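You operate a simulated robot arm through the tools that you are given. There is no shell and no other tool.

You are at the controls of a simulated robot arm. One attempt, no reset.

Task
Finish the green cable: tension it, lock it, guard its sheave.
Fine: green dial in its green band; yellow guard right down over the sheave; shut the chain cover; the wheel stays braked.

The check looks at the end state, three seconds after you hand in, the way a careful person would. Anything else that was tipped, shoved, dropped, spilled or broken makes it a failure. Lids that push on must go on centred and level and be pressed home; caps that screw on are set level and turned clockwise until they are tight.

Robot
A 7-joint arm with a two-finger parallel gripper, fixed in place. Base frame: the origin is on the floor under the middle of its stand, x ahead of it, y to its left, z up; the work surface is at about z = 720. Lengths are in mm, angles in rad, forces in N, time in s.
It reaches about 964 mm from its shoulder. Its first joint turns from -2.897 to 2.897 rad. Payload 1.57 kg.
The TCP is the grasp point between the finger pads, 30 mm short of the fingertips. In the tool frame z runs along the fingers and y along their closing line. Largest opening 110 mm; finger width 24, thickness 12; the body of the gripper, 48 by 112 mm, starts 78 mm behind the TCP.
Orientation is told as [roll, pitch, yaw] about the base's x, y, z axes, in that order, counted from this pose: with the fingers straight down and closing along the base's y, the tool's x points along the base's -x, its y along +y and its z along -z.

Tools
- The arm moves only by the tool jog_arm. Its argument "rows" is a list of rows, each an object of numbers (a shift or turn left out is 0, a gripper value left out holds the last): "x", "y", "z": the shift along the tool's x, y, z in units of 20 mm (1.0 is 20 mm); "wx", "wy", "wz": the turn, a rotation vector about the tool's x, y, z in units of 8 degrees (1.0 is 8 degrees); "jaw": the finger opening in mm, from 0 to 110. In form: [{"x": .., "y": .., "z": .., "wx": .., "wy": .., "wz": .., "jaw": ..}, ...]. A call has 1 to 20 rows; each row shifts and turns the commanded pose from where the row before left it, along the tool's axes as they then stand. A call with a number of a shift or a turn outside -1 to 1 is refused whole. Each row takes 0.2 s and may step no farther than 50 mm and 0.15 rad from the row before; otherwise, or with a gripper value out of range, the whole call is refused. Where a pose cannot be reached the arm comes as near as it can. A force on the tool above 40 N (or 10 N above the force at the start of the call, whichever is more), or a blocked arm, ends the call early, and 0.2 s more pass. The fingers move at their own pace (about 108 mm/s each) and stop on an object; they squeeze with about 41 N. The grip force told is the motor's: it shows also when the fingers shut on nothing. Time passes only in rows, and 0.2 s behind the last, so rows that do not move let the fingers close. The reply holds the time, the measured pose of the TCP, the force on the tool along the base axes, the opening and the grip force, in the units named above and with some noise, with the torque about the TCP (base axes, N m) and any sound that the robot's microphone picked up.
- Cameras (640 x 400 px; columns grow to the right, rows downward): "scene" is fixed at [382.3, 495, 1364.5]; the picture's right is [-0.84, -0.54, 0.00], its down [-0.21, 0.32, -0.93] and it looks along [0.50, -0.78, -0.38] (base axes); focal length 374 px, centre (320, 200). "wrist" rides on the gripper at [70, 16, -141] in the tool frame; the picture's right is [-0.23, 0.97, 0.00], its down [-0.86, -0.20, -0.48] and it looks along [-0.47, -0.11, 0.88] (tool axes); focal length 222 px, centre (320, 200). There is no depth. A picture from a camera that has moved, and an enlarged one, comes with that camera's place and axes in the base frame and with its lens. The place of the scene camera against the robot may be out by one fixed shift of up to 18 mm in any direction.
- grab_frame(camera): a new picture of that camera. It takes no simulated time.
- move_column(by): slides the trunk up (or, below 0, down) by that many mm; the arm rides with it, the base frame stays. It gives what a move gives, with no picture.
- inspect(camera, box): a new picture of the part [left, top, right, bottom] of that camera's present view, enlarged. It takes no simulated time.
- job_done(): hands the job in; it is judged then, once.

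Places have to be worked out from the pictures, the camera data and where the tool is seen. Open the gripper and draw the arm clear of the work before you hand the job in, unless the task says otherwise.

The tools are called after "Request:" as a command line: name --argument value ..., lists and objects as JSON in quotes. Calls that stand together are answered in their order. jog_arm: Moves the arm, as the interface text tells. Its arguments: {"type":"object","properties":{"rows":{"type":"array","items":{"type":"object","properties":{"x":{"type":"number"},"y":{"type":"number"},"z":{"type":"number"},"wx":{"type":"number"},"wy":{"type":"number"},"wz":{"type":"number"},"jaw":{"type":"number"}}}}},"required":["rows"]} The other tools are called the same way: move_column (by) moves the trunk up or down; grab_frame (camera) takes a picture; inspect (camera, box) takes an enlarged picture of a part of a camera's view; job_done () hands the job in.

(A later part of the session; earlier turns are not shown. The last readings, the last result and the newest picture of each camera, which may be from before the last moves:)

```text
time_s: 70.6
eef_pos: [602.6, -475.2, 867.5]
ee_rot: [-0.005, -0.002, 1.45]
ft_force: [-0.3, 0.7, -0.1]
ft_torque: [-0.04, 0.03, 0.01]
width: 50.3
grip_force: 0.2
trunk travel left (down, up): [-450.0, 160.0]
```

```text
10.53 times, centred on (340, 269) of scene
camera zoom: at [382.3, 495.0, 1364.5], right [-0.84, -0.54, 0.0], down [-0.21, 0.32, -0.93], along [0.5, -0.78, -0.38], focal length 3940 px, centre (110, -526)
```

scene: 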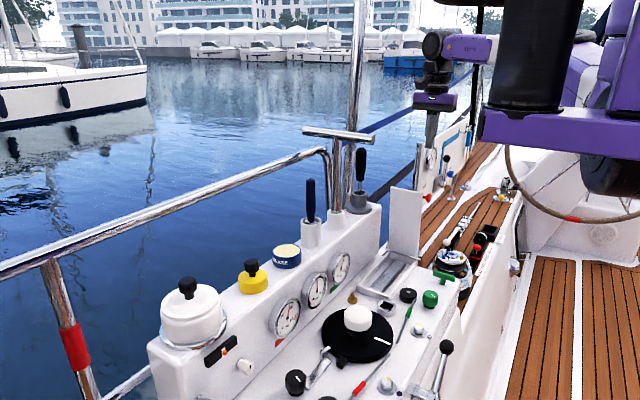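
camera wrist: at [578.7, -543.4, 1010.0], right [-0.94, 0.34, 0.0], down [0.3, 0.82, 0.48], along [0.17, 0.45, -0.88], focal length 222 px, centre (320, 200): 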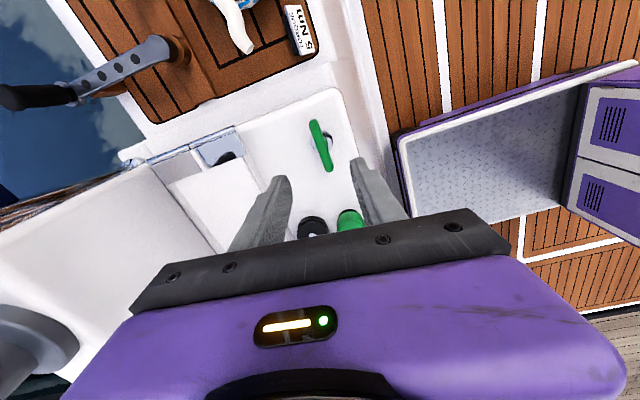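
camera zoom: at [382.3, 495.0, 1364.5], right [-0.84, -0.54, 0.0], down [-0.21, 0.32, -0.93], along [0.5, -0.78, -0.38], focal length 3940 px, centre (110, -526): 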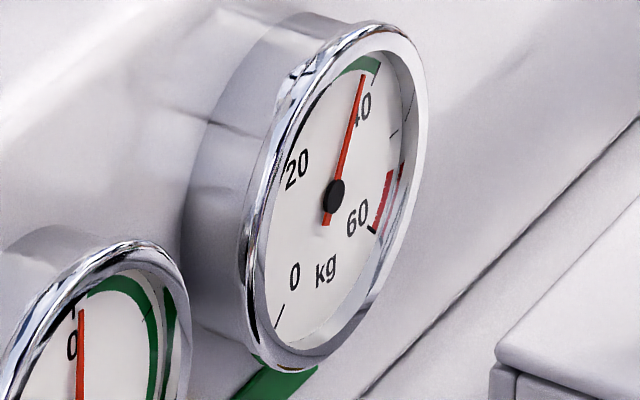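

The T-handle now lies along y like the red one, and the dial is unchanged. I check the round mark beside the green hex in case it's a lock tell-tale.

Request:
inspect --camera "scene" --box '[380, 300, 450, 400]'

Request:
inspect --camera "scene" --box '[280, 330, 440, 400]'

```text
4.00 times, centred on (415, 350) of scene
camera zoom: at [382.3, 495.0, 1364.5], right [-0.84, -0.54, 0.0], down [-0.21, 0.32, -0.93], along [0.5, -0.78, -0.38], focal length 1497 px, centre (-60, -400)
```

zoom: 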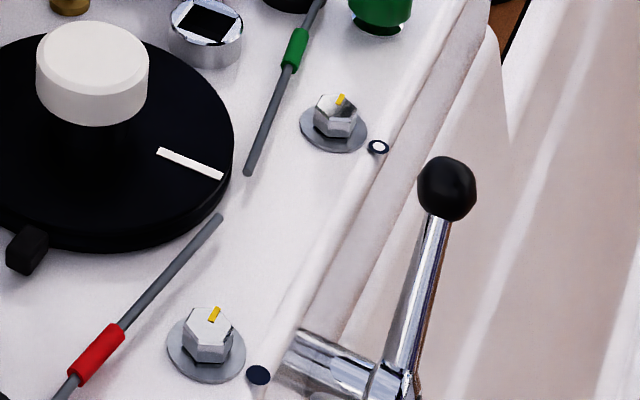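

```text
4.00 times, centred on (360, 365) of scene
camera zoom: at [382.3, 495.0, 1364.5], right [-0.84, -0.54, 0.0], down [-0.21, 0.32, -0.93], along [0.5, -0.78, -0.38], focal length 1497 px, centre (160, -460)
```

zoom: 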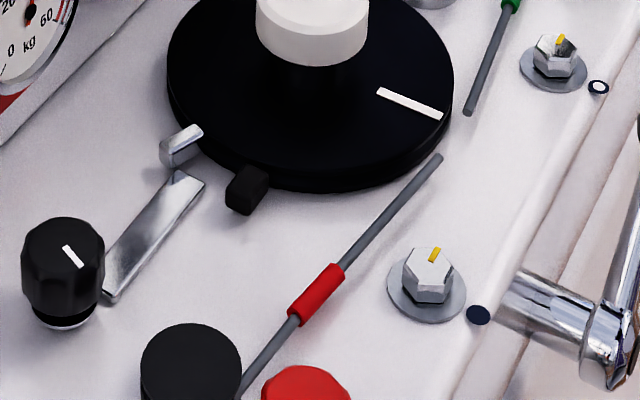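

Both hexes show identical, aligned witness marks, so they are not the lock. Next is the yellow guard. I rise, unwind the wrist, then travel toward it.

Request:
jog_arm --rows '[{"z": -0.5, "wz": -1}, {"z": -0.5, "wz": -1}, {"z": -0.5, "wz": -1}, {"z": -0.5, "wz": -1}, {"z": -0.5, "wz": -1}, {"z": -0.5, "wz": -1}, {"z": -0.5, "wz": -1}, {"z": -0.5, "wz": -1}, {"z": -0.5, "wz": -1}, {"z": -0.5, "wz": -1}, {"z": -0.5, "wz": -1}, {"z": -0.5, "wz": -1}, {"z": -0.5, "wz": -1}, {"wz": -1}, {"wz": -1}, {"wz": -1}, {"wz": -1}, {"wz": -1}, {"wz": -1}, {"wz": -1}]'

Request:
jog_arm --rows '[{"wz": -1}, {"wz": -1}, {"wz": -1}, {"wz": -0.4}, {}]'

```text
time_s: 74.8
eef_pos: [602.9, -476.2, 998.0]
ee_rot: [0.002, 0.002, -2.038]
ft_force: [0.3, -0.2, -0.2]
ft_torque: [-0.01, -0.03, -0.01]
width: 50.3
grip_force: 0.1
trunk travel left (down, up): [-450.0, 160.0]
```

```text
time_s: 76.0
eef_pos: [601.7, -476.7, 996.8]
ee_rot: [0.005, -0.002, -1.563]
ft_force: [-0.5, 0.2, 0.4]
ft_torque: [0.0, 0.01, 0.03]
width: 50.3
grip_force: 0.0
trunk travel left (down, up): [-450.0, 160.0]
```

Request:
jog_arm --rows '[{"x": 1, "z": -0.3}, {"x": 1, "z": -0.3}, {"x": 1, "z": -0.3}, {"x": 1, "z": -0.3}, {"x": 1, "z": -0.3}, {"x": 1, "z": -0.3}, {"x": 1, "z": -0.3}, {"x": 1, "z": -0.3}, {"x": 1, "z": -0.3}, {"x": 1, "z": -0.3}, {"x": 1, "z": -0.3}, {"x": 1, "z": -0.3}, {"x": 1}, {"x": 1}, {"x": 1}, {"x": 1}, {"x": 1}, {"x": 1}, {"x": 1}, {"x": 1}]'

Request:
grab_frame --camera "wrist"

```text
time_s: 80.2
eef_pos: [601.0, -74.1, 1069.7]
ee_rot: [0.005, 0.002, -1.565]
ft_force: [-0.2, 0.2, -0.6]
ft_torque: [-0.02, 0.01, -0.03]
width: 50.2
grip_force: 0.0
trunk travel left (down, up): [-450.0, 160.0]
```

```text
taken
camera wrist: at [616.7, -5.1, 1213.3], right [0.97, -0.22, 0.01], down [-0.2, -0.86, 0.48], along [-0.1, -0.47, -0.88], focal length 222 px, centre (320, 200)
```

wrist: 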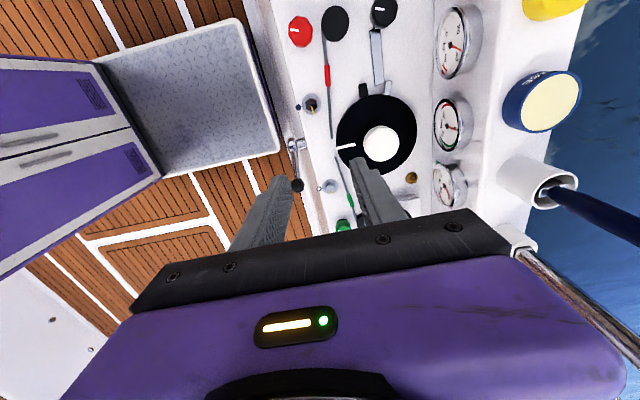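

Request:
jog_arm --rows '[{"wz": -1}, {"wz": -1}, {"wz": -1}, {"wz": -1}, {"wz": -1}, {"wz": -1}, {"wz": -1}, {"wz": -1}, {"wz": -1}, {"wz": -1}, {"wz": -0.5}, {"x": -0.5, "y": 0.9}, {"x": -0.5, "y": 0.9}, {"x": -0.5, "y": 0.9}, {"x": -0.5, "y": 0.9}, {"x": -0.5}, {"x": -0.5}, {"x": -0.5}, {}]'

Request:
grab_frame --camera "wrist"

```text
time_s: 84.2
eef_pos: [677.4, -11.6, 1069.5]
ee_rot: [0.0, -0.004, -0.1]
ft_force: [0.5, 0.6, 0.2]
ft_torque: [0.02, 0.03, 0.0]
width: 50.2
grip_force: 0.0
trunk travel left (down, up): [-450.0, 160.0]
```

```text
taken
camera wrist: at [609.6, 11.2, 1212.1], right [0.32, 0.95, 0.0], down [0.83, -0.28, 0.48], along [0.46, -0.15, -0.88], focal length 222 px, centre (320, 200)
```

wrist: 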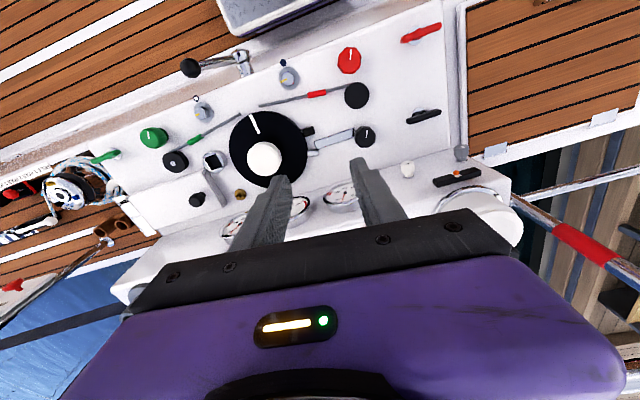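

Request:
jog_arm --rows '[{"x": -0.8, "y": 0.4, "z": -0.5}, {"x": -0.8, "y": 0.4, "z": -0.5}, {"x": -0.8, "y": 0.4, "z": -0.5}, {"x": -0.8, "y": 0.4, "z": -0.5}, {"x": -0.8, "y": 0.4, "z": -0.5}, {"x": -0.8, "y": 0.4, "z": -0.5}, {"x": -0.8, "y": 0.4}, {"x": -0.8, "y": 0.4}, {}]'

Request:
grab_frame --camera "wrist"

```text
time_s: 86.2
eef_pos: [811.3, 40.1, 1129.4]
ee_rot: [0.001, -0.005, -0.099]
ft_force: [0.1, -0.6, 0.6]
ft_torque: [0.01, 0.01, -0.01]
width: 50.5
grip_force: 0.1
trunk travel left (down, up): [-450.0, 160.0]
```

```text
taken
camera wrist: at [742.9, 62.4, 1272.1], right [0.32, 0.95, 0.0], down [0.83, -0.28, 0.48], along [0.46, -0.15, -0.88], focal length 222 px, centre (320, 200)
```

wrist: 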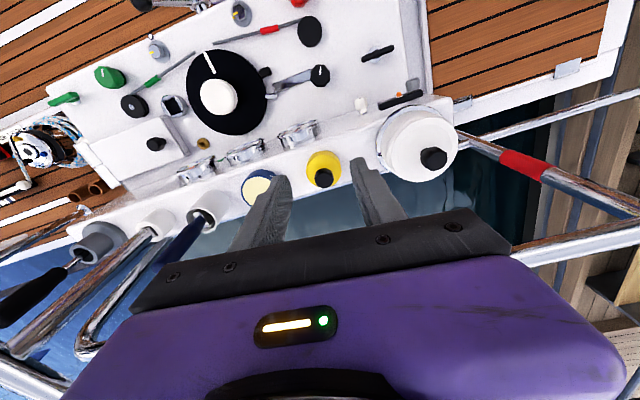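

Request:
inspect --camera "wrist" --box '[240, 110, 420, 240]'

Request:
inspect --camera "wrist" --box '[285, 140, 365, 200]'

```text
3.08 times, centred on (330, 175) of wrist
camera zoom: at [742.9, 62.4, 1272.1], right [0.32, 0.95, 0.0], down [0.83, -0.28, 0.48], along [0.46, -0.15, -0.88], focal length 684 px, centre (289, 277)
```

zoom: 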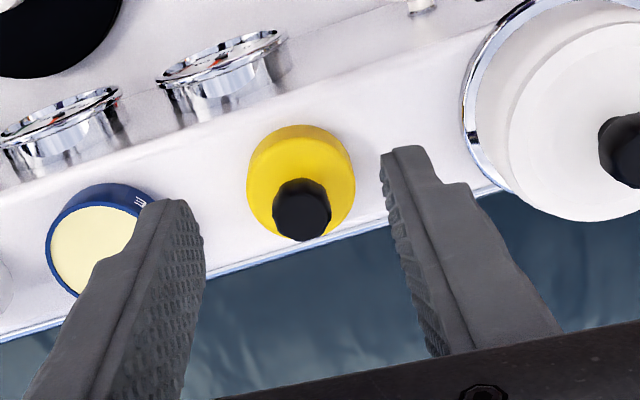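

```text
6.67 times, centred on (325, 170) of wrist
camera zoom: at [742.9, 62.4, 1272.1], right [0.32, 0.95, 0.0], down [0.83, -0.28, 0.48], along [0.46, -0.15, -0.88], focal length 1481 px, centre (287, 400)
```

zoom: 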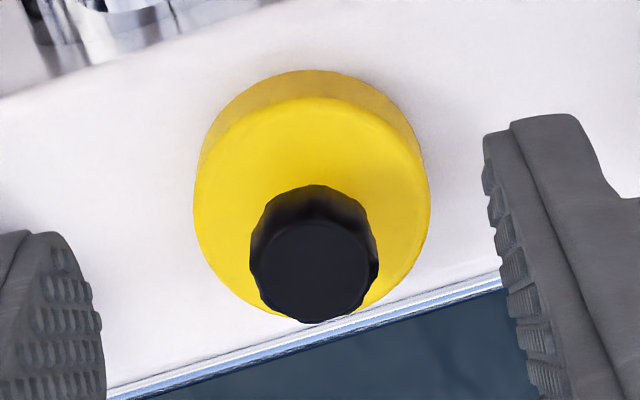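

The guard is a plain round cap with a black knob at roughly [880, 22, 905]. I move closer above it for a second view to fix its place.

Request:
jog_arm --rows '[{"x": -0.6, "y": -0.3, "z": 0.8, "jaw": 70}, {"x": -0.6, "y": -0.3, "z": 0.8}, {"x": -0.6, "y": -0.3, "z": 0.8}, {"x": -0.6, "y": -0.3, "z": 0.8}, {}]'

Request:
inspect --camera "wrist" --box '[240, 110, 420, 240]'

Request:
grab_frame --camera "scene"

```text
time_s: 87.4
eef_pos: [857.2, 12.4, 1066.7]
ee_rot: [-0.001, -0.006, -0.1]
ft_force: [-0.5, -0.4, 0.4]
ft_torque: [0.02, 0.01, -0.01]
width: 69.8
grip_force: 0.1
trunk travel left (down, up): [-450.0, 160.0]
```

```text
3.08 times, centred on (330, 175) of wrist
camera zoom: at [788.1, 34.3, 1208.9], right [0.32, 0.95, 0.0], down [0.83, -0.28, 0.48], along [0.46, -0.15, -0.88], focal length 684 px, centre (289, 277)
```

zoom: 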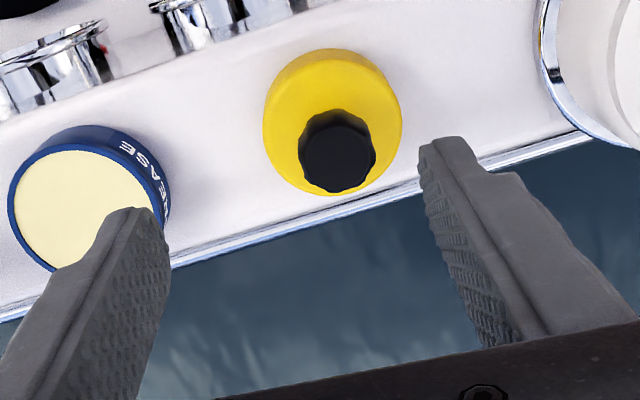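

```text
taken
```

scene: 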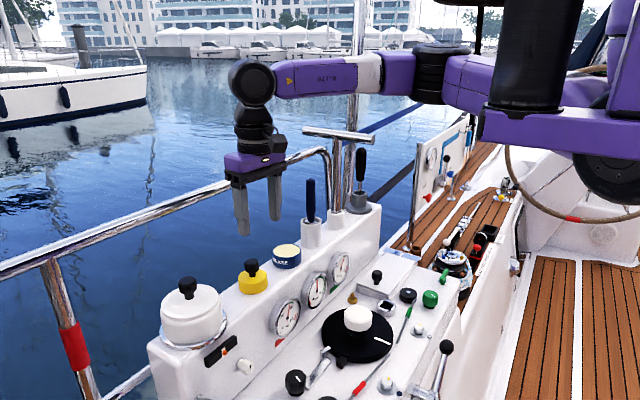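

Triangulation puts the guard centre at about [871, 25], its top at z≈926 and its knob top at about 970. I align and come down part way to recheck.

Request:
jog_arm --rows '[{"x": -0.31, "y": 0.36, "z": 0.6}, {"x": -0.31, "y": 0.36, "z": 0.8}, {"z": 0.8}, {"z": 0.8}, {}]'

Request:
inspect --camera "wrist" --box '[230, 110, 410, 240]'

Request:
inspect --camera "scene" --box '[160, 50, 340, 310]'

```text
time_s: 88.6
eef_pos: [869.0, 24.2, 1006.7]
ee_rot: [0.001, -0.005, -0.099]
ft_force: [1.0, 0.4, 0.0]
ft_torque: [0.0, 0.01, 0.0]
width: 69.8
grip_force: 0.0
trunk travel left (down, up): [-450.0, 160.0]
```

```text
3.08 times, centred on (320, 175) of wrist
camera zoom: at [801.6, 47.4, 1149.7], right [0.32, 0.95, 0.0], down [0.83, -0.28, 0.48], along [0.46, -0.15, -0.88], focal length 684 px, centre (320, 277)
```

zoom: 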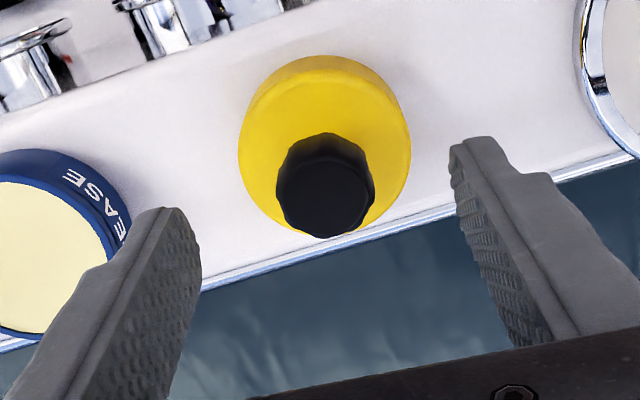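

```text
1.54 times, centred on (250, 180) of scene
camera zoom: at [382.3, 495.0, 1364.5], right [-0.84, -0.54, 0.0], down [-0.21, 0.32, -0.93], along [0.5, -0.78, -0.38], focal length 576 px, centre (428, 231)
```

zoom: 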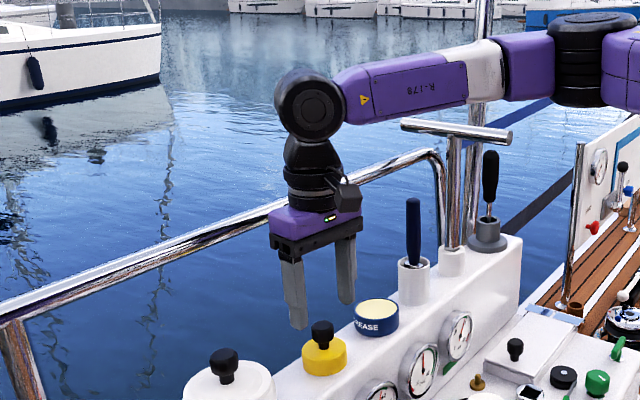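

The knob top is at about [870.6, 25.6, 971]. I descend to TCP z≈963, with the tips just above the yellow top, and close on the knob.

Request:
jog_arm --rows '[{"x": -0.04, "y": 0.05, "z": 0.8}, {"z": 0.8}, {"z": 0.55}, {}]'

Request:
inspect --camera "scene" --box '[210, 200, 310, 310]'

Request:
inspect --camera "wrist" --box '[230, 110, 410, 240]'

```text
time_s: 89.6
eef_pos: [870.9, 24.0, 962.9]
ee_rot: [0.0, -0.005, -0.1]
ft_force: [0.4, 0.5, -0.5]
ft_torque: [-0.03, 0.01, 0.02]
width: 70.0
grip_force: 0.1
trunk travel left (down, up): [-450.0, 160.0]
```

```text
3.64 times, centred on (260, 255) of scene
camera zoom: at [382.3, 495.0, 1364.5], right [-0.84, -0.54, 0.0], down [-0.21, 0.32, -0.93], along [0.5, -0.78, -0.38], focal length 1361 px, centre (538, 0)
```

zoom: 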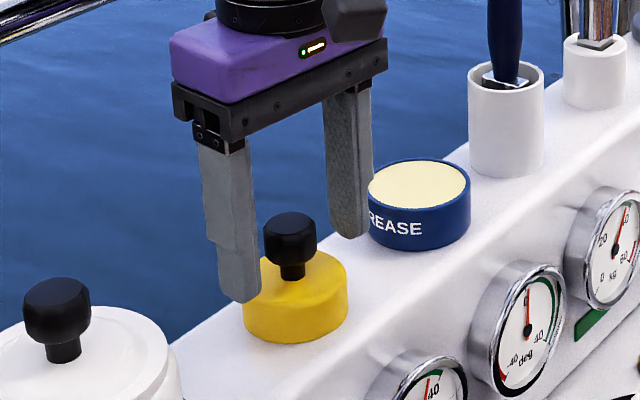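

```text
3.08 times, centred on (320, 175) of wrist
camera zoom: at [802.9, 46.8, 1106.3], right [0.32, 0.95, 0.0], down [0.83, -0.28, 0.48], along [0.46, -0.15, -0.88], focal length 684 px, centre (320, 277)
```

zoom: 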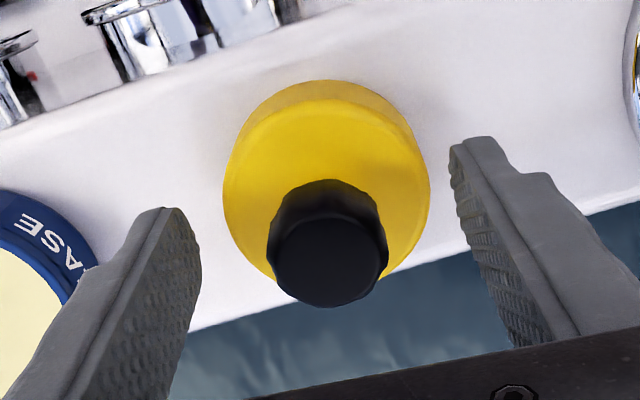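

Request:
jog_arm --rows '[{"y": 0.06}, {"jaw": 15}, {}, {}, {}, {}]'

Request:
inspect --camera "scene" --box '[210, 200, 310, 310]'

Request:
inspect --camera "wrist" --box '[230, 110, 410, 240]'

```text
time_s: 91.0
eef_pos: [871.1, 25.7, 963.3]
ee_rot: [-0.001, -0.005, -0.1]
ft_force: [0.2, 0.0, 0.6]
ft_torque: [0.0, -0.01, 0.0]
width: 28.0
grip_force: 38.4
trunk travel left (down, up): [-450.0, 160.0]
```

```text
3.64 times, centred on (260, 255) of scene
camera zoom: at [382.3, 495.0, 1364.5], right [-0.84, -0.54, 0.0], down [-0.21, 0.32, -0.93], along [0.5, -0.78, -0.38], focal length 1361 px, centre (538, 0)
```

zoom: 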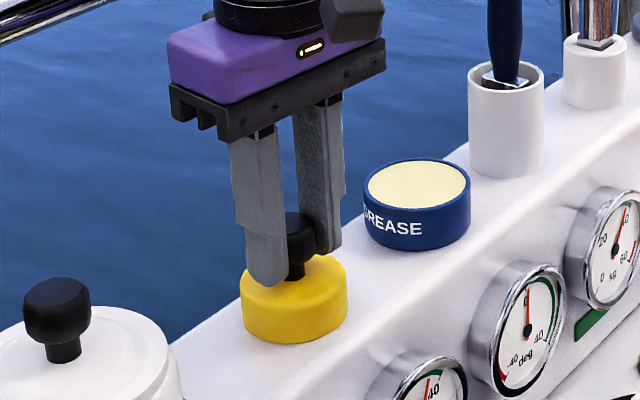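

```text
3.08 times, centred on (320, 175) of wrist
camera zoom: at [803.2, 48.1, 1106.4], right [0.32, 0.95, 0.0], down [0.83, -0.28, 0.48], along [0.46, -0.15, -0.88], focal length 684 px, centre (320, 277)
```

zoom: 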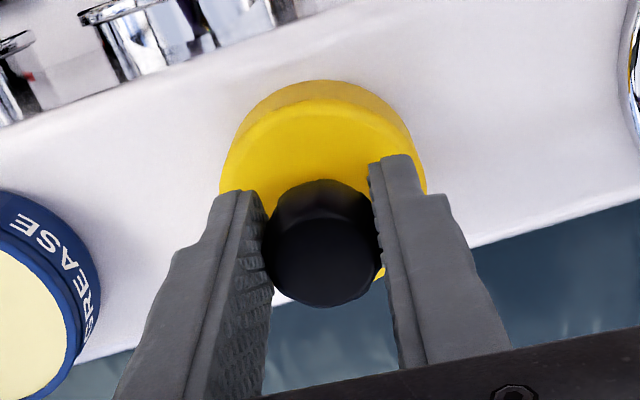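

The knob is gripped at 28 mm. I lift straight up 40 mm and check that the guard comes along level.

Request:
jog_arm --rows '[{"z": -0.3}, {"z": -0.5}, {"z": -0.6}, {"z": -0.6}, {}]'

Request:
inspect --camera "scene" --box '[200, 170, 320, 310]'

Request:
inspect --camera "wrist" --box '[230, 110, 410, 240]'

```text
time_s: 92.2
eef_pos: [871.4, 25.6, 1003.7]
ee_rot: [0.001, -0.005, -0.101]
ft_force: [-0.4, 0.5, -0.4]
ft_torque: [-0.03, 0.05, -0.04]
width: 28.5
grip_force: 37.8
trunk travel left (down, up): [-450.0, 160.0]
```

```text
2.86 times, centred on (260, 240) of scene
camera zoom: at [382.3, 495.0, 1364.5], right [-0.84, -0.54, 0.0], down [-0.21, 0.32, -0.93], along [0.5, -0.78, -0.38], focal length 1070 px, centre (491, 86)
```

zoom: 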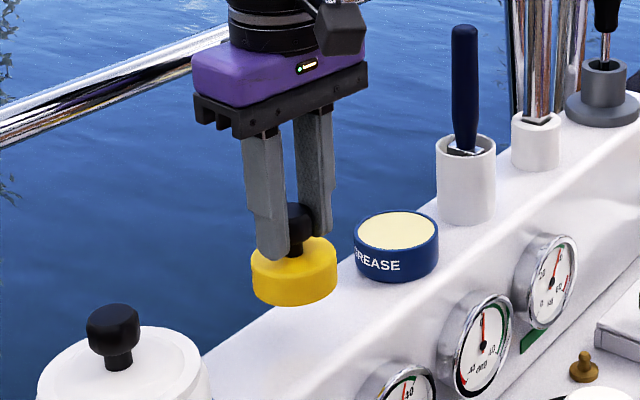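

```text
3.08 times, centred on (320, 175) of wrist
camera zoom: at [803.8, 48.8, 1147.2], right [0.32, 0.95, 0.0], down [0.83, -0.28, 0.48], along [0.46, -0.15, -0.88], focal length 684 px, centre (320, 277)
```

zoom: 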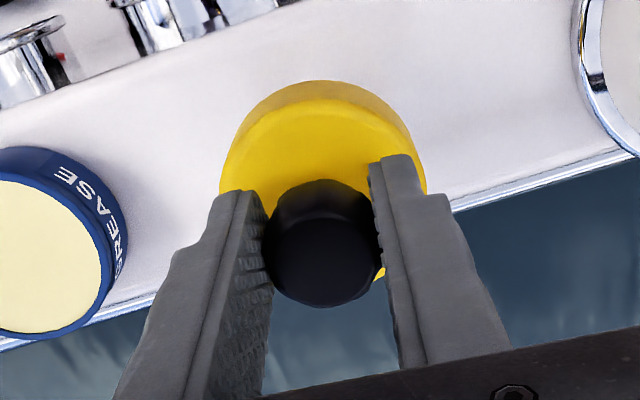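

The guard came up level. I carry it back over the panel and turn it in view of the scene camera, to see if its skirt has a cable notch.

Request:
jog_arm --rows '[{"z": -1}, {"z": -0.8, "x": 0.5}, {"x": 0.9}, {"x": 0.9}, {"x": 0.9}, {"x": 0.9}, {"x": 0.9}, {"x": 0.9}, {"x": 0.9}, {"x": 0.9}, {"wz": 1}, {"wz": 1}, {"wz": 1}, {"wz": 1}, {"wz": 1}, {"wz": 1}, {"wz": 1}, {"wz": 1}]'

Request:
grab_frame --camera "scene"

Request:
inspect --camera "wrist" --box '[230, 110, 410, 240]'

```text
time_s: 96.0
eef_pos: [716.7, 41.9, 1038.2]
ee_rot: [0.004, -0.001, -1.218]
ft_force: [0.1, 0.1, -0.5]
ft_torque: [0.01, -0.01, 0.02]
width: 28.4
grip_force: 38.0
trunk travel left (down, up): [-450.0, 160.0]
```

```text
taken
```

scene: 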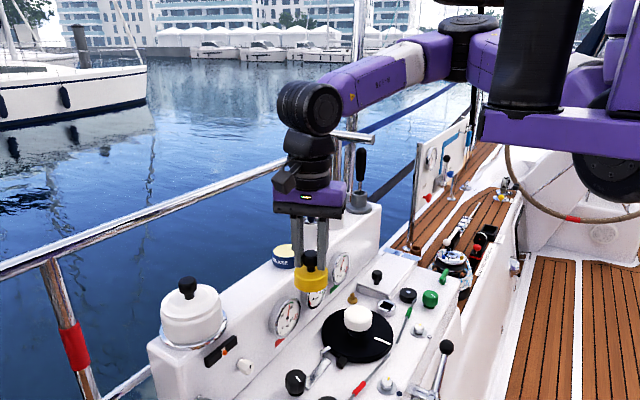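

```text
3.08 times, centred on (320, 175) of wrist
camera zoom: at [708.3, 112.4, 1182.0], right [0.99, 0.12, 0.0], down [0.1, -0.87, 0.48], along [0.06, -0.48, -0.88], focal length 684 px, centre (320, 277)
```

zoom: 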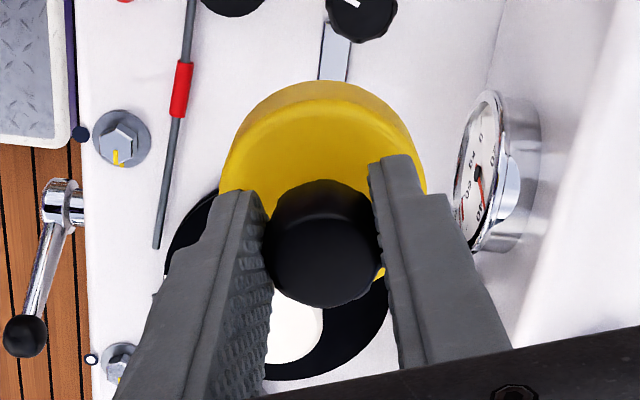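

Request:
inspect --camera "scene" --box '[280, 230, 350, 310]'

Request:
jog_arm --rows '[{"wz": 1}, {"wz": 1}, {"wz": 1}, {"wz": 1}, {"wz": 1}, {"wz": 1}, {"wz": 1}, {"wz": 1}, {"wz": 1}, {"wz": 1}, {"wz": 1}]'

Request:
inspect --camera "scene" --box '[280, 230, 350, 310]'

```text
5.00 times, centred on (315, 270) of scene
camera zoom: at [382.3, 495.0, 1364.5], right [-0.84, -0.54, 0.0], down [-0.21, 0.32, -0.93], along [0.5, -0.78, -0.38], focal length 1872 px, centre (345, -150)
```

zoom: 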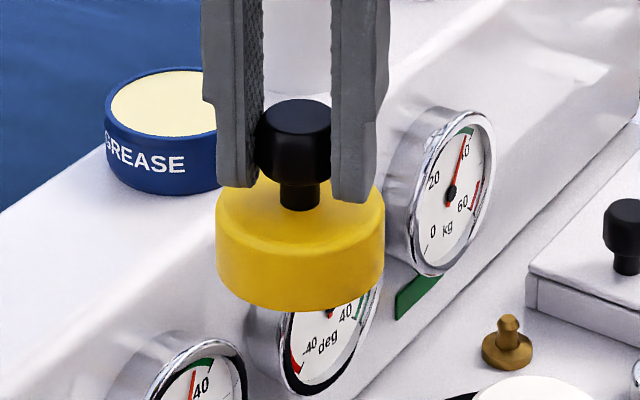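

```text
time_s: 98.4
eef_pos: [717.5, 40.8, 1038.9]
ee_rot: [0.0, 0.004, -2.756]
ft_force: [0.1, 0.3, -0.6]
ft_torque: [0.02, 0.0, 0.03]
width: 28.1
grip_force: 38.3
trunk travel left (down, up): [-450.0, 160.0]
```

```text
5.00 times, centred on (315, 270) of scene
camera zoom: at [382.3, 495.0, 1364.5], right [-0.84, -0.54, 0.0], down [-0.21, 0.32, -0.93], along [0.5, -0.78, -0.38], focal length 1872 px, centre (345, -150)
```

zoom: 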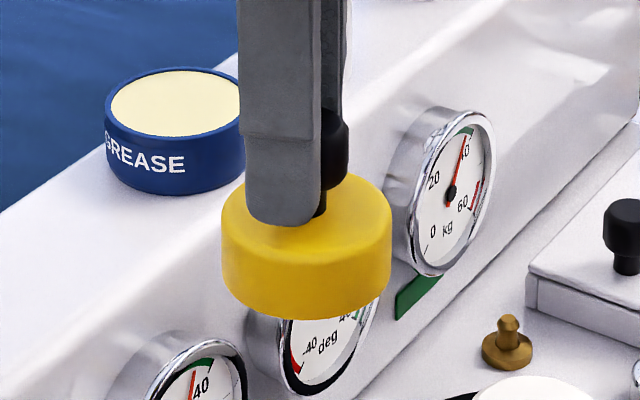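

No notch on the sides seen so far. I turn it further to view the last part of the skirt.

Request:
jog_arm --rows '[{"wz": 1}, {"wz": 1}, {"wz": 1}, {"wz": 1}, {"wz": 1}, {"wz": 1}, {"wz": 1}, {"wz": 1}, {"wz": 1}]'

Request:
inspect --camera "scene" --box '[280, 230, 350, 310]'

```text
time_s: 100.4
eef_pos: [717.7, 41.6, 1038.2]
ee_rot: [-0.005, 0.003, 2.27]
ft_force: [0.9, -0.1, -0.2]
ft_torque: [-0.02, 0.01, 0.0]
width: 28.2
grip_force: 39.0
trunk travel left (down, up): [-450.0, 160.0]
```

```text
5.00 times, centred on (315, 270) of scene
camera zoom: at [382.3, 495.0, 1364.5], right [-0.84, -0.54, 0.0], down [-0.21, 0.32, -0.93], along [0.5, -0.78, -0.38], focal length 1872 px, centre (345, -150)
```

zoom: 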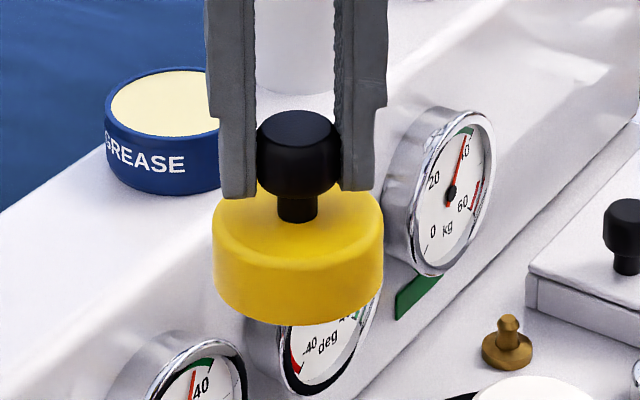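

The skirt is plain all round, so its turn doesn't matter. I bring the hand to yaw -π, so the fingers will open along y, and carry the guard to the green end high above everything.

Request:
jog_arm --rows '[{"wz": -1}, {"wz": -1}, {"wz": -1}, {"wz": -1}, {"wz": -1}, {"wz": -1}, {"wz": -0.2}, {"x": -0.6}, {"x": -0.6}, {"x": -0.6}, {"x": -0.6}, {"x": -0.6}, {}]'

Request:
jog_arm --rows '[{"y": 0.98}, {"y": 0.98}, {"y": 0.98}, {"y": 0.98}, {"y": 0.98}, {"y": 0.98}, {"y": 0.98}, {"y": 0.98}, {"y": 0.98}, {"y": 0.98}, {"y": 0.98}, {"y": 0.98}, {"y": 0.98}, {"y": 0.98}, {"y": 0.98}, {"y": 0.98}, {"y": 0.98}, {"y": 0.98}, {"y": 0.98}, {"y": 0.98}]'

```text
time_s: 103.2
eef_pos: [656.8, 41.3, 1039.0]
ee_rot: [0.001, 0.005, 3.141]
ft_force: [-0.2, 0.0, 0.2]
ft_torque: [0.0, -0.04, 0.01]
width: 28.1
grip_force: 38.5
trunk travel left (down, up): [-450.0, 160.0]
```

```text
time_s: 107.4
eef_pos: [658.0, -350.4, 1039.7]
ee_rot: [0.0, 0.005, 3.139]
ft_force: [0.2, -1.3, -0.8]
ft_torque: [0.03, 0.01, -0.02]
width: 28.1
grip_force: 38.2
trunk travel left (down, up): [-450.0, 160.0]
```

Request:
jog_arm --rows '[{"x": -0.7, "z": 0.9}, {"x": -0.7, "z": 0.9}, {"x": -0.7, "z": 0.9}, {"x": -0.7, "z": 0.9}, {"z": 0.9}, {"z": 0.9}, {"z": 0.9}, {}]'

Request:
grab_frame --camera "wrist"

Request:
inspect --camera "wrist" --box '[250, 50, 410, 200]'

```text
time_s: 109.2
eef_pos: [601.6, -349.6, 912.0]
ee_rot: [0.0, 0.005, 3.14]
ft_force: [-0.2, 0.3, -0.5]
ft_torque: [-0.03, -0.01, -0.02]
width: 28.3
grip_force: 38.0
trunk travel left (down, up): [-450.0, 160.0]
```

```text
taken
camera wrist: at [671.3, -367.2, 1055.1], right [-0.23, -0.97, 0.0], down [-0.86, 0.2, 0.47], along [-0.46, 0.11, -0.88], focal length 222 px, centre (320, 200)
```

wrist: 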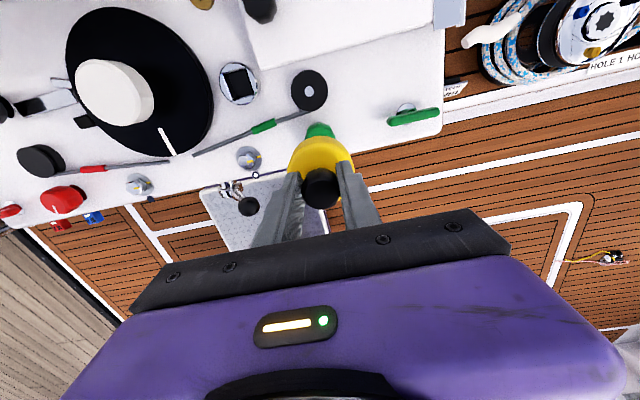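

```text
2.67 times, centred on (330, 125) of wrist
camera zoom: at [671.3, -367.2, 1055.1], right [-0.23, -0.97, 0.0], down [-0.86, 0.2, 0.47], along [-0.46, 0.11, -0.88], focal length 592 px, centre (293, 400)
```

zoom: 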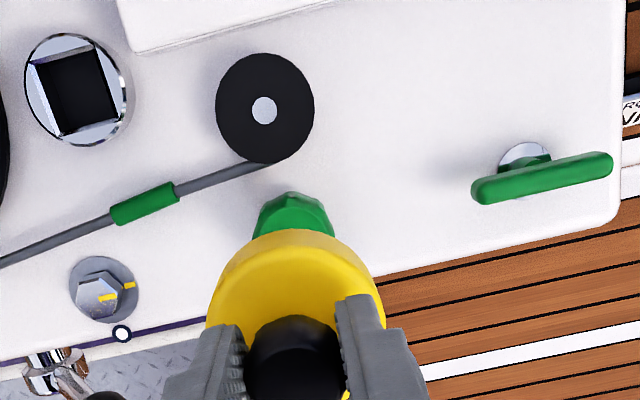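

The sheave pin shows at about [662, -350.6]. I bring the guard above it, its lower rim about 12 mm over the sheave, and check alignment with both cameras.

Request:
jog_arm --rows '[{"x": 0.75, "z": 0.5}, {"x": 0.75, "z": 0.5}, {"x": 0.75, "z": 0.5}, {"x": 0.75, "z": 0.5}, {"z": 0.9}, {"z": 0.9}, {"z": 0.7}, {}]'

Request:
inspect --camera "scene" --box '[370, 230, 450, 330]'

Request:
inspect --camera "wrist" --box '[230, 70, 410, 230]'

```text
time_s: 111.0
eef_pos: [662.0, -349.8, 823.1]
ee_rot: [0.0, 0.005, 3.139]
ft_force: [-0.5, -0.8, 0.0]
ft_torque: [0.02, 0.02, 0.01]
width: 28.1
grip_force: 37.9
trunk travel left (down, up): [-450.0, 160.0]
```

```text
4.00 times, centred on (410, 280) of scene
camera zoom: at [382.3, 495.0, 1364.5], right [-0.84, -0.54, 0.0], down [-0.21, 0.32, -0.93], along [0.5, -0.78, -0.38], focal length 1497 px, centre (-40, -120)
```

zoom: 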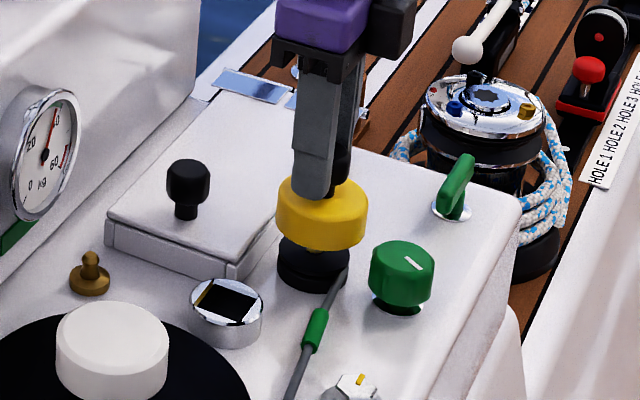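

```text
2.50 times, centred on (320, 150) of wrist
camera zoom: at [732.5, -367.1, 966.8], right [-0.23, -0.97, 0.0], down [-0.86, 0.2, 0.47], along [-0.46, 0.11, -0.88], focal length 555 px, centre (320, 325)
```

zoom: 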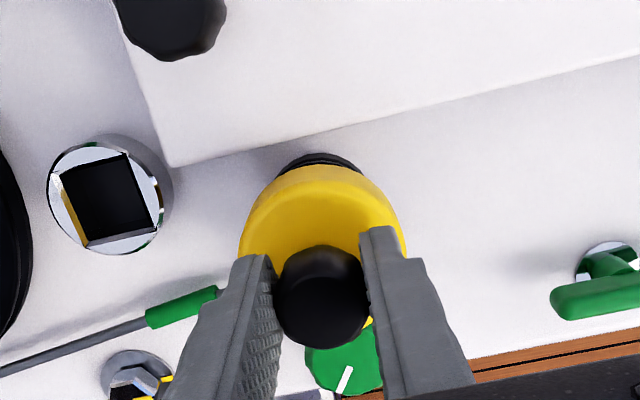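

I zoom further to measure the offset between guard and sheave in the scene view.

Request:
inspect --camera "scene" --box '[398, 268, 438, 308]'

Request:
inspect --camera "wrist" --box '[270, 110, 370, 190]'

```text
10.00 times, centred on (418, 288) of scene
camera zoom: at [382.3, 495.0, 1364.5], right [-0.84, -0.54, 0.0], down [-0.21, 0.32, -0.93], along [0.5, -0.78, -0.38], focal length 3743 px, centre (-660, -680)
```

zoom: 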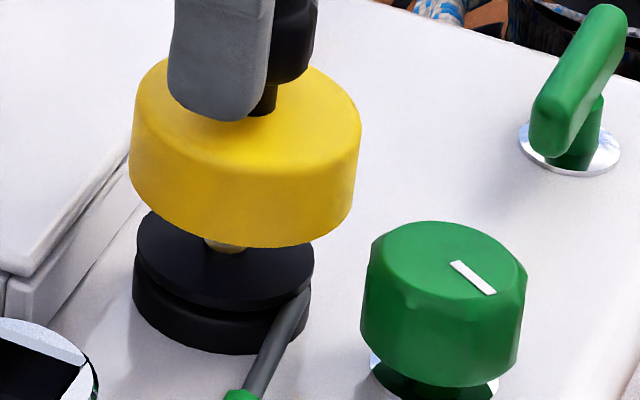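

```text
5.00 times, centred on (320, 150) of wrist
camera zoom: at [732.5, -367.1, 966.8], right [-0.23, -0.97, 0.0], down [-0.86, 0.2, 0.47], along [-0.46, 0.11, -0.88], focal length 1111 px, centre (320, 450)
```

zoom: 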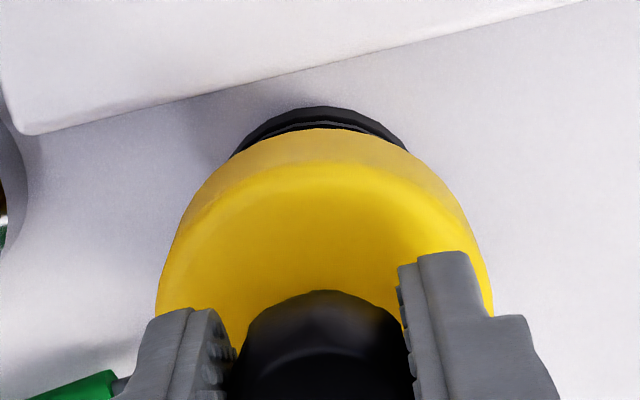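

In the scene view the guard sits about 2.5 mm right of the sheave axis, and in the wrist view about 1 mm off. I solve this as roughly (-2.2, -0.6) mm. I correct that and re-measure.

Request:
jog_arm --rows '[{"x": 0.11, "y": -0.03}, {"z": 0.25}, {}]'

Request:
inspect --camera "scene" --box '[398, 268, 438, 308]'

Request:
inspect --camera "wrist" --box '[270, 110, 370, 190]'

```text
time_s: 111.8
eef_pos: [664.4, -349.7, 818.3]
ee_rot: [0.0, 0.005, 3.14]
ft_force: [0.0, -0.3, -1.1]
ft_torque: [0.07, 0.03, 0.03]
width: 28.3
grip_force: 38.2
trunk travel left (down, up): [-450.0, 160.0]
```

```text
10.00 times, centred on (418, 288) of scene
camera zoom: at [382.3, 495.0, 1364.5], right [-0.84, -0.54, 0.0], down [-0.21, 0.32, -0.93], along [0.5, -0.78, -0.38], focal length 3743 px, centre (-660, -680)
```

zoom: 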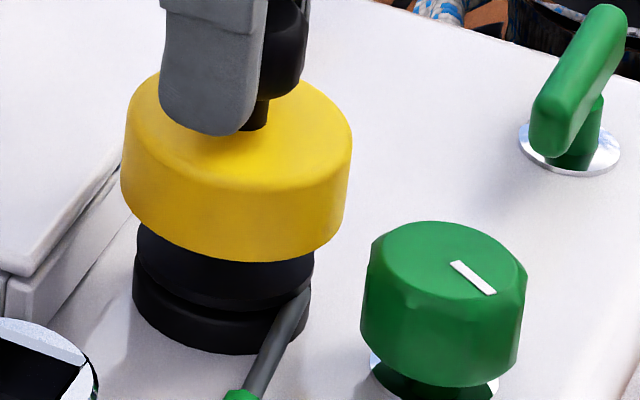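

```text
5.00 times, centred on (320, 150) of wrist
camera zoom: at [733.9, -366.1, 962.2], right [-0.23, -0.97, 0.0], down [-0.86, 0.2, 0.47], along [-0.46, 0.11, -0.88], focal length 1111 px, centre (320, 450)
```

zoom: 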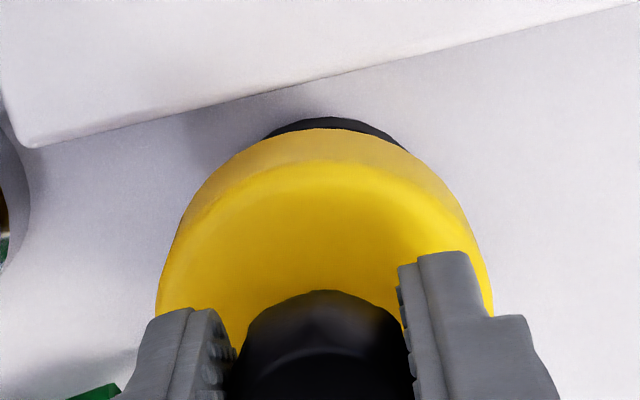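

Better. The residual is about (-1.6, +0.9) mm. I correct once more and lower a little, keeping the rim above the sheave.

Request:
jog_arm --rows '[{"x": 0.08, "y": 0.04}, {"z": 0.2}, {}]'

Request:
inspect --camera "scene" --box '[398, 268, 438, 308]'

Request:
inspect --camera "wrist" --box '[270, 110, 370, 190]'

```text
time_s: 112.6
eef_pos: [666.8, -349.7, 813.9]
ee_rot: [0.0, 0.004, 3.139]
ft_force: [-0.4, 0.0, 0.4]
ft_torque: [0.02, 0.01, 0.0]
width: 28.0
grip_force: 38.0
trunk travel left (down, up): [-450.0, 160.0]
```

```text
10.00 times, centred on (418, 288) of scene
camera zoom: at [382.3, 495.0, 1364.5], right [-0.84, -0.54, 0.0], down [-0.21, 0.32, -0.93], along [0.5, -0.78, -0.38], focal length 3743 px, centre (-660, -680)
```

zoom: 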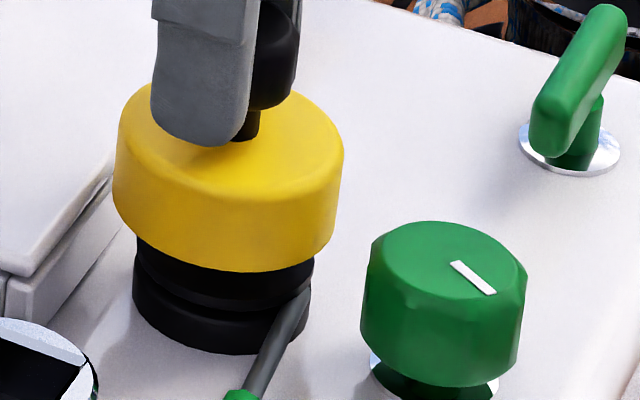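

```text
5.00 times, centred on (320, 150) of wrist
camera zoom: at [736.3, -366.9, 957.5], right [-0.23, -0.97, 0.0], down [-0.86, 0.2, 0.47], along [-0.46, 0.11, -0.88], focal length 1111 px, centre (320, 450)
```

zoom: 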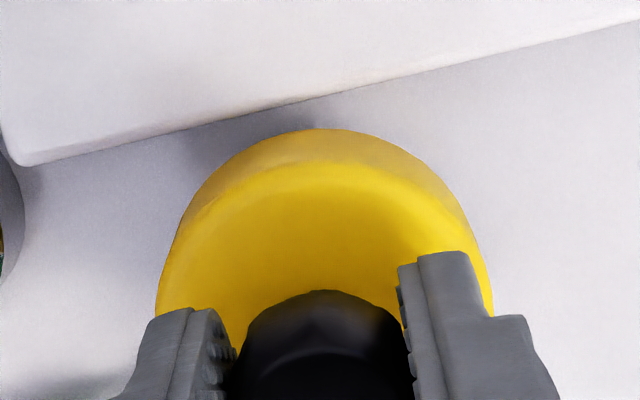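

The scene view now shows the guard about 1.4 mm to the left, a small overshoot. I step back 1 mm in x and 0.6 mm in y and re-measure.

Request:
jog_arm --rows '[{"x": -0.05, "y": 0.03}, {}, {}]'

Request:
inspect --camera "scene" --box '[400, 276, 434, 306]'

Request:
inspect --camera "wrist" --box '[270, 110, 370, 190]'

```text
time_s: 113.4
eef_pos: [666.6, -351.2, 814.7]
ee_rot: [-0.001, 0.006, 3.14]
ft_force: [-0.2, -0.7, -1.3]
ft_torque: [-0.03, 0.02, -0.02]
width: 28.2
grip_force: 38.0
trunk travel left (down, up): [-450.0, 160.0]
```

```text
13.33 times, centred on (417, 291) of scene
camera zoom: at [382.3, 495.0, 1364.5], right [-0.84, -0.54, 0.0], down [-0.21, 0.32, -0.93], along [0.5, -0.78, -0.38], focal length 4991 px, centre (-973, -1013)
```

zoom: 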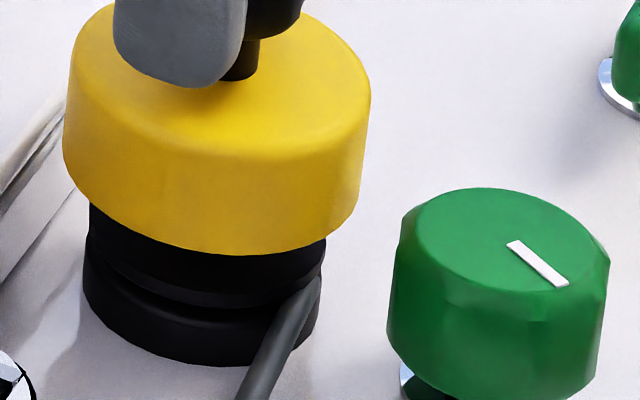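

```text
5.00 times, centred on (320, 150) of wrist
camera zoom: at [735.3, -367.7, 957.7], right [-0.23, -0.97, 0.0], down [-0.86, 0.2, 0.47], along [-0.46, 0.11, -0.88], focal length 1111 px, centre (320, 450)
```

zoom: 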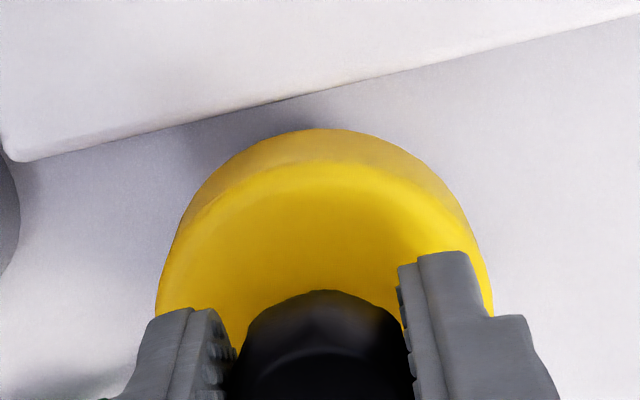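

Along the scene camera's right axis the guard is within 0.5 mm. The wrist estimate agrees to about 1 mm. I lower slowly over the sheave, watching force.

Request:
jog_arm --rows '[{"x": -0.02, "y": -0.01, "z": 0.2}, {"z": 0.2}, {"z": 0.2}, {"z": 0.2}]'

Request:
inspect --camera "scene" --box '[400, 276, 434, 306]'

```text
time_s: 114.4
eef_pos: [664.4, -349.4, 798.6]
ee_rot: [0.0, 0.004, 3.14]
ft_force: [0.3, 0.6, -0.1]
ft_torque: [0.02, -0.02, -0.03]
width: 28.3
grip_force: 38.4
trunk travel left (down, up): [-450.0, 160.0]
```

```text
13.33 times, centred on (417, 291) of scene
camera zoom: at [382.3, 495.0, 1364.5], right [-0.84, -0.54, 0.0], down [-0.21, 0.32, -0.93], along [0.5, -0.78, -0.38], focal length 4991 px, centre (-973, -1013)
```

zoom: 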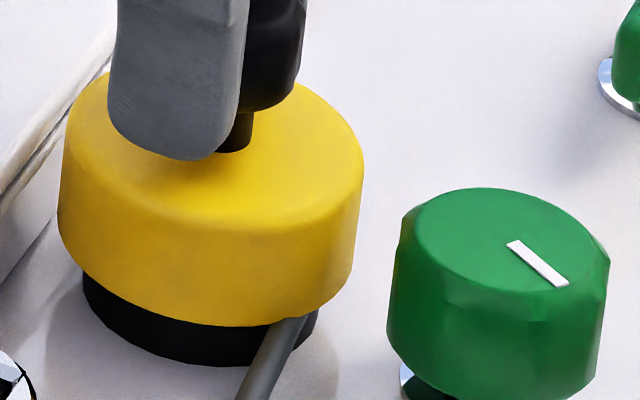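

The rim is going over the sheave with no force. I keep lowering in small steps.

Request:
jog_arm --rows '[{"z": 0.15}, {"z": 0.15}, {"z": 0.15}, {"z": 0.1}]'

Request:
inspect --camera "scene" --box '[400, 276, 434, 306]'

```text
time_s: 115.4
eef_pos: [665.5, -350.6, 786.1]
ee_rot: [0.0, 0.006, 3.14]
ft_force: [-0.9, -0.2, -1.1]
ft_torque: [-0.02, -0.05, -0.02]
width: 28.3
grip_force: 38.1
trunk travel left (down, up): [-450.0, 160.0]
```

```text
13.33 times, centred on (417, 291) of scene
camera zoom: at [382.3, 495.0, 1364.5], right [-0.84, -0.54, 0.0], down [-0.21, 0.32, -0.93], along [0.5, -0.78, -0.38], focal length 4991 px, centre (-973, -1013)
```

zoom: 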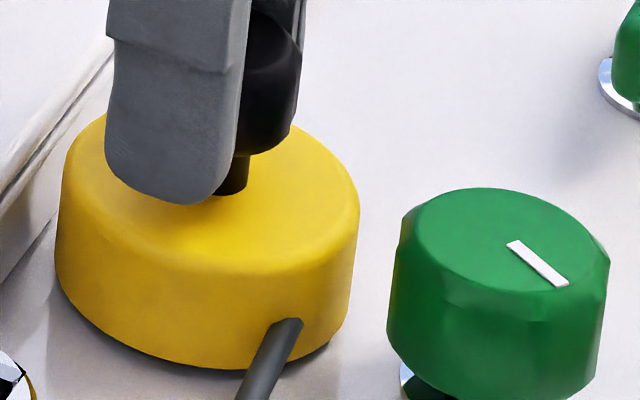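

Almost down. I press on in 1–2 mm steps until it's firmly seated.

Request:
jog_arm --rows '[{"z": 0.1}, {"z": 0.1}, {"z": 0.1}, {"z": 0.05}, {"z": 0.05}]'

Request:
inspect --camera "scene" --box '[400, 276, 434, 306]'

```text
time_s: 116.6
eef_pos: [666.4, -351.2, 780.3]
ee_rot: [0.0, 0.009, 3.14]
ft_force: [-2.1, 5.7, 28.9]
ft_torque: [0.14, 0.11, -0.08]
width: 27.8
grip_force: 38.3
trunk travel left (down, up): [-450.0, 160.0]
```

```text
13.33 times, centred on (417, 291) of scene
camera zoom: at [382.3, 495.0, 1364.5], right [-0.84, -0.54, 0.0], down [-0.21, 0.32, -0.93], along [0.5, -0.78, -0.38], focal length 4991 px, centre (-973, -1013)
```

zoom: 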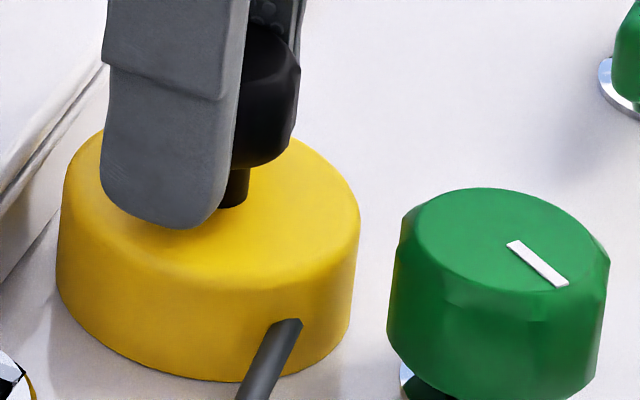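

Contact at about 29 N. I look closely at the rim against the panel to see whether it is fully down.

Request:
inspect --camera "scene" --box '[402, 292, 428, 308]'

Request:
inspect --camera "wrist" --box '[260, 100, 380, 190]'

```text
16.00 times, centred on (415, 300) of scene
camera zoom: at [382.3, 495.0, 1364.5], right [-0.84, -0.54, 0.0], down [-0.21, 0.32, -0.93], along [0.5, -0.78, -0.38], focal length 5989 px, centre (-1200, -1400)
```

zoom: 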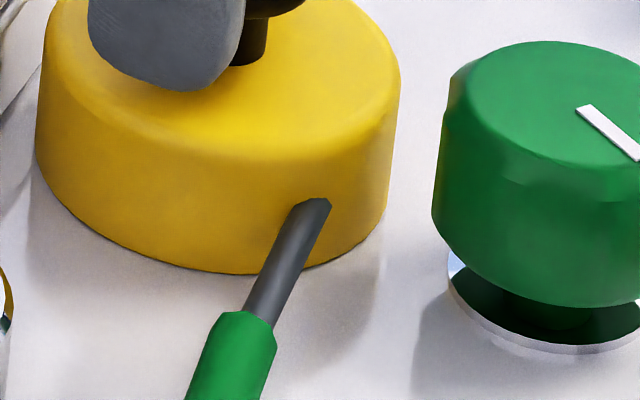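

```text
4.44 times, centred on (320, 145) of wrist
camera zoom: at [734.8, -367.9, 924.0], right [-0.23, -0.97, 0.0], down [-0.86, 0.2, 0.47], along [-0.46, 0.11, -0.88], focal length 987 px, centre (320, 444)
```

zoom: 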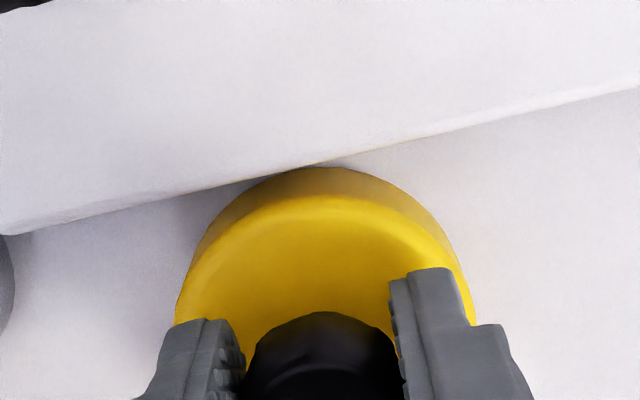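

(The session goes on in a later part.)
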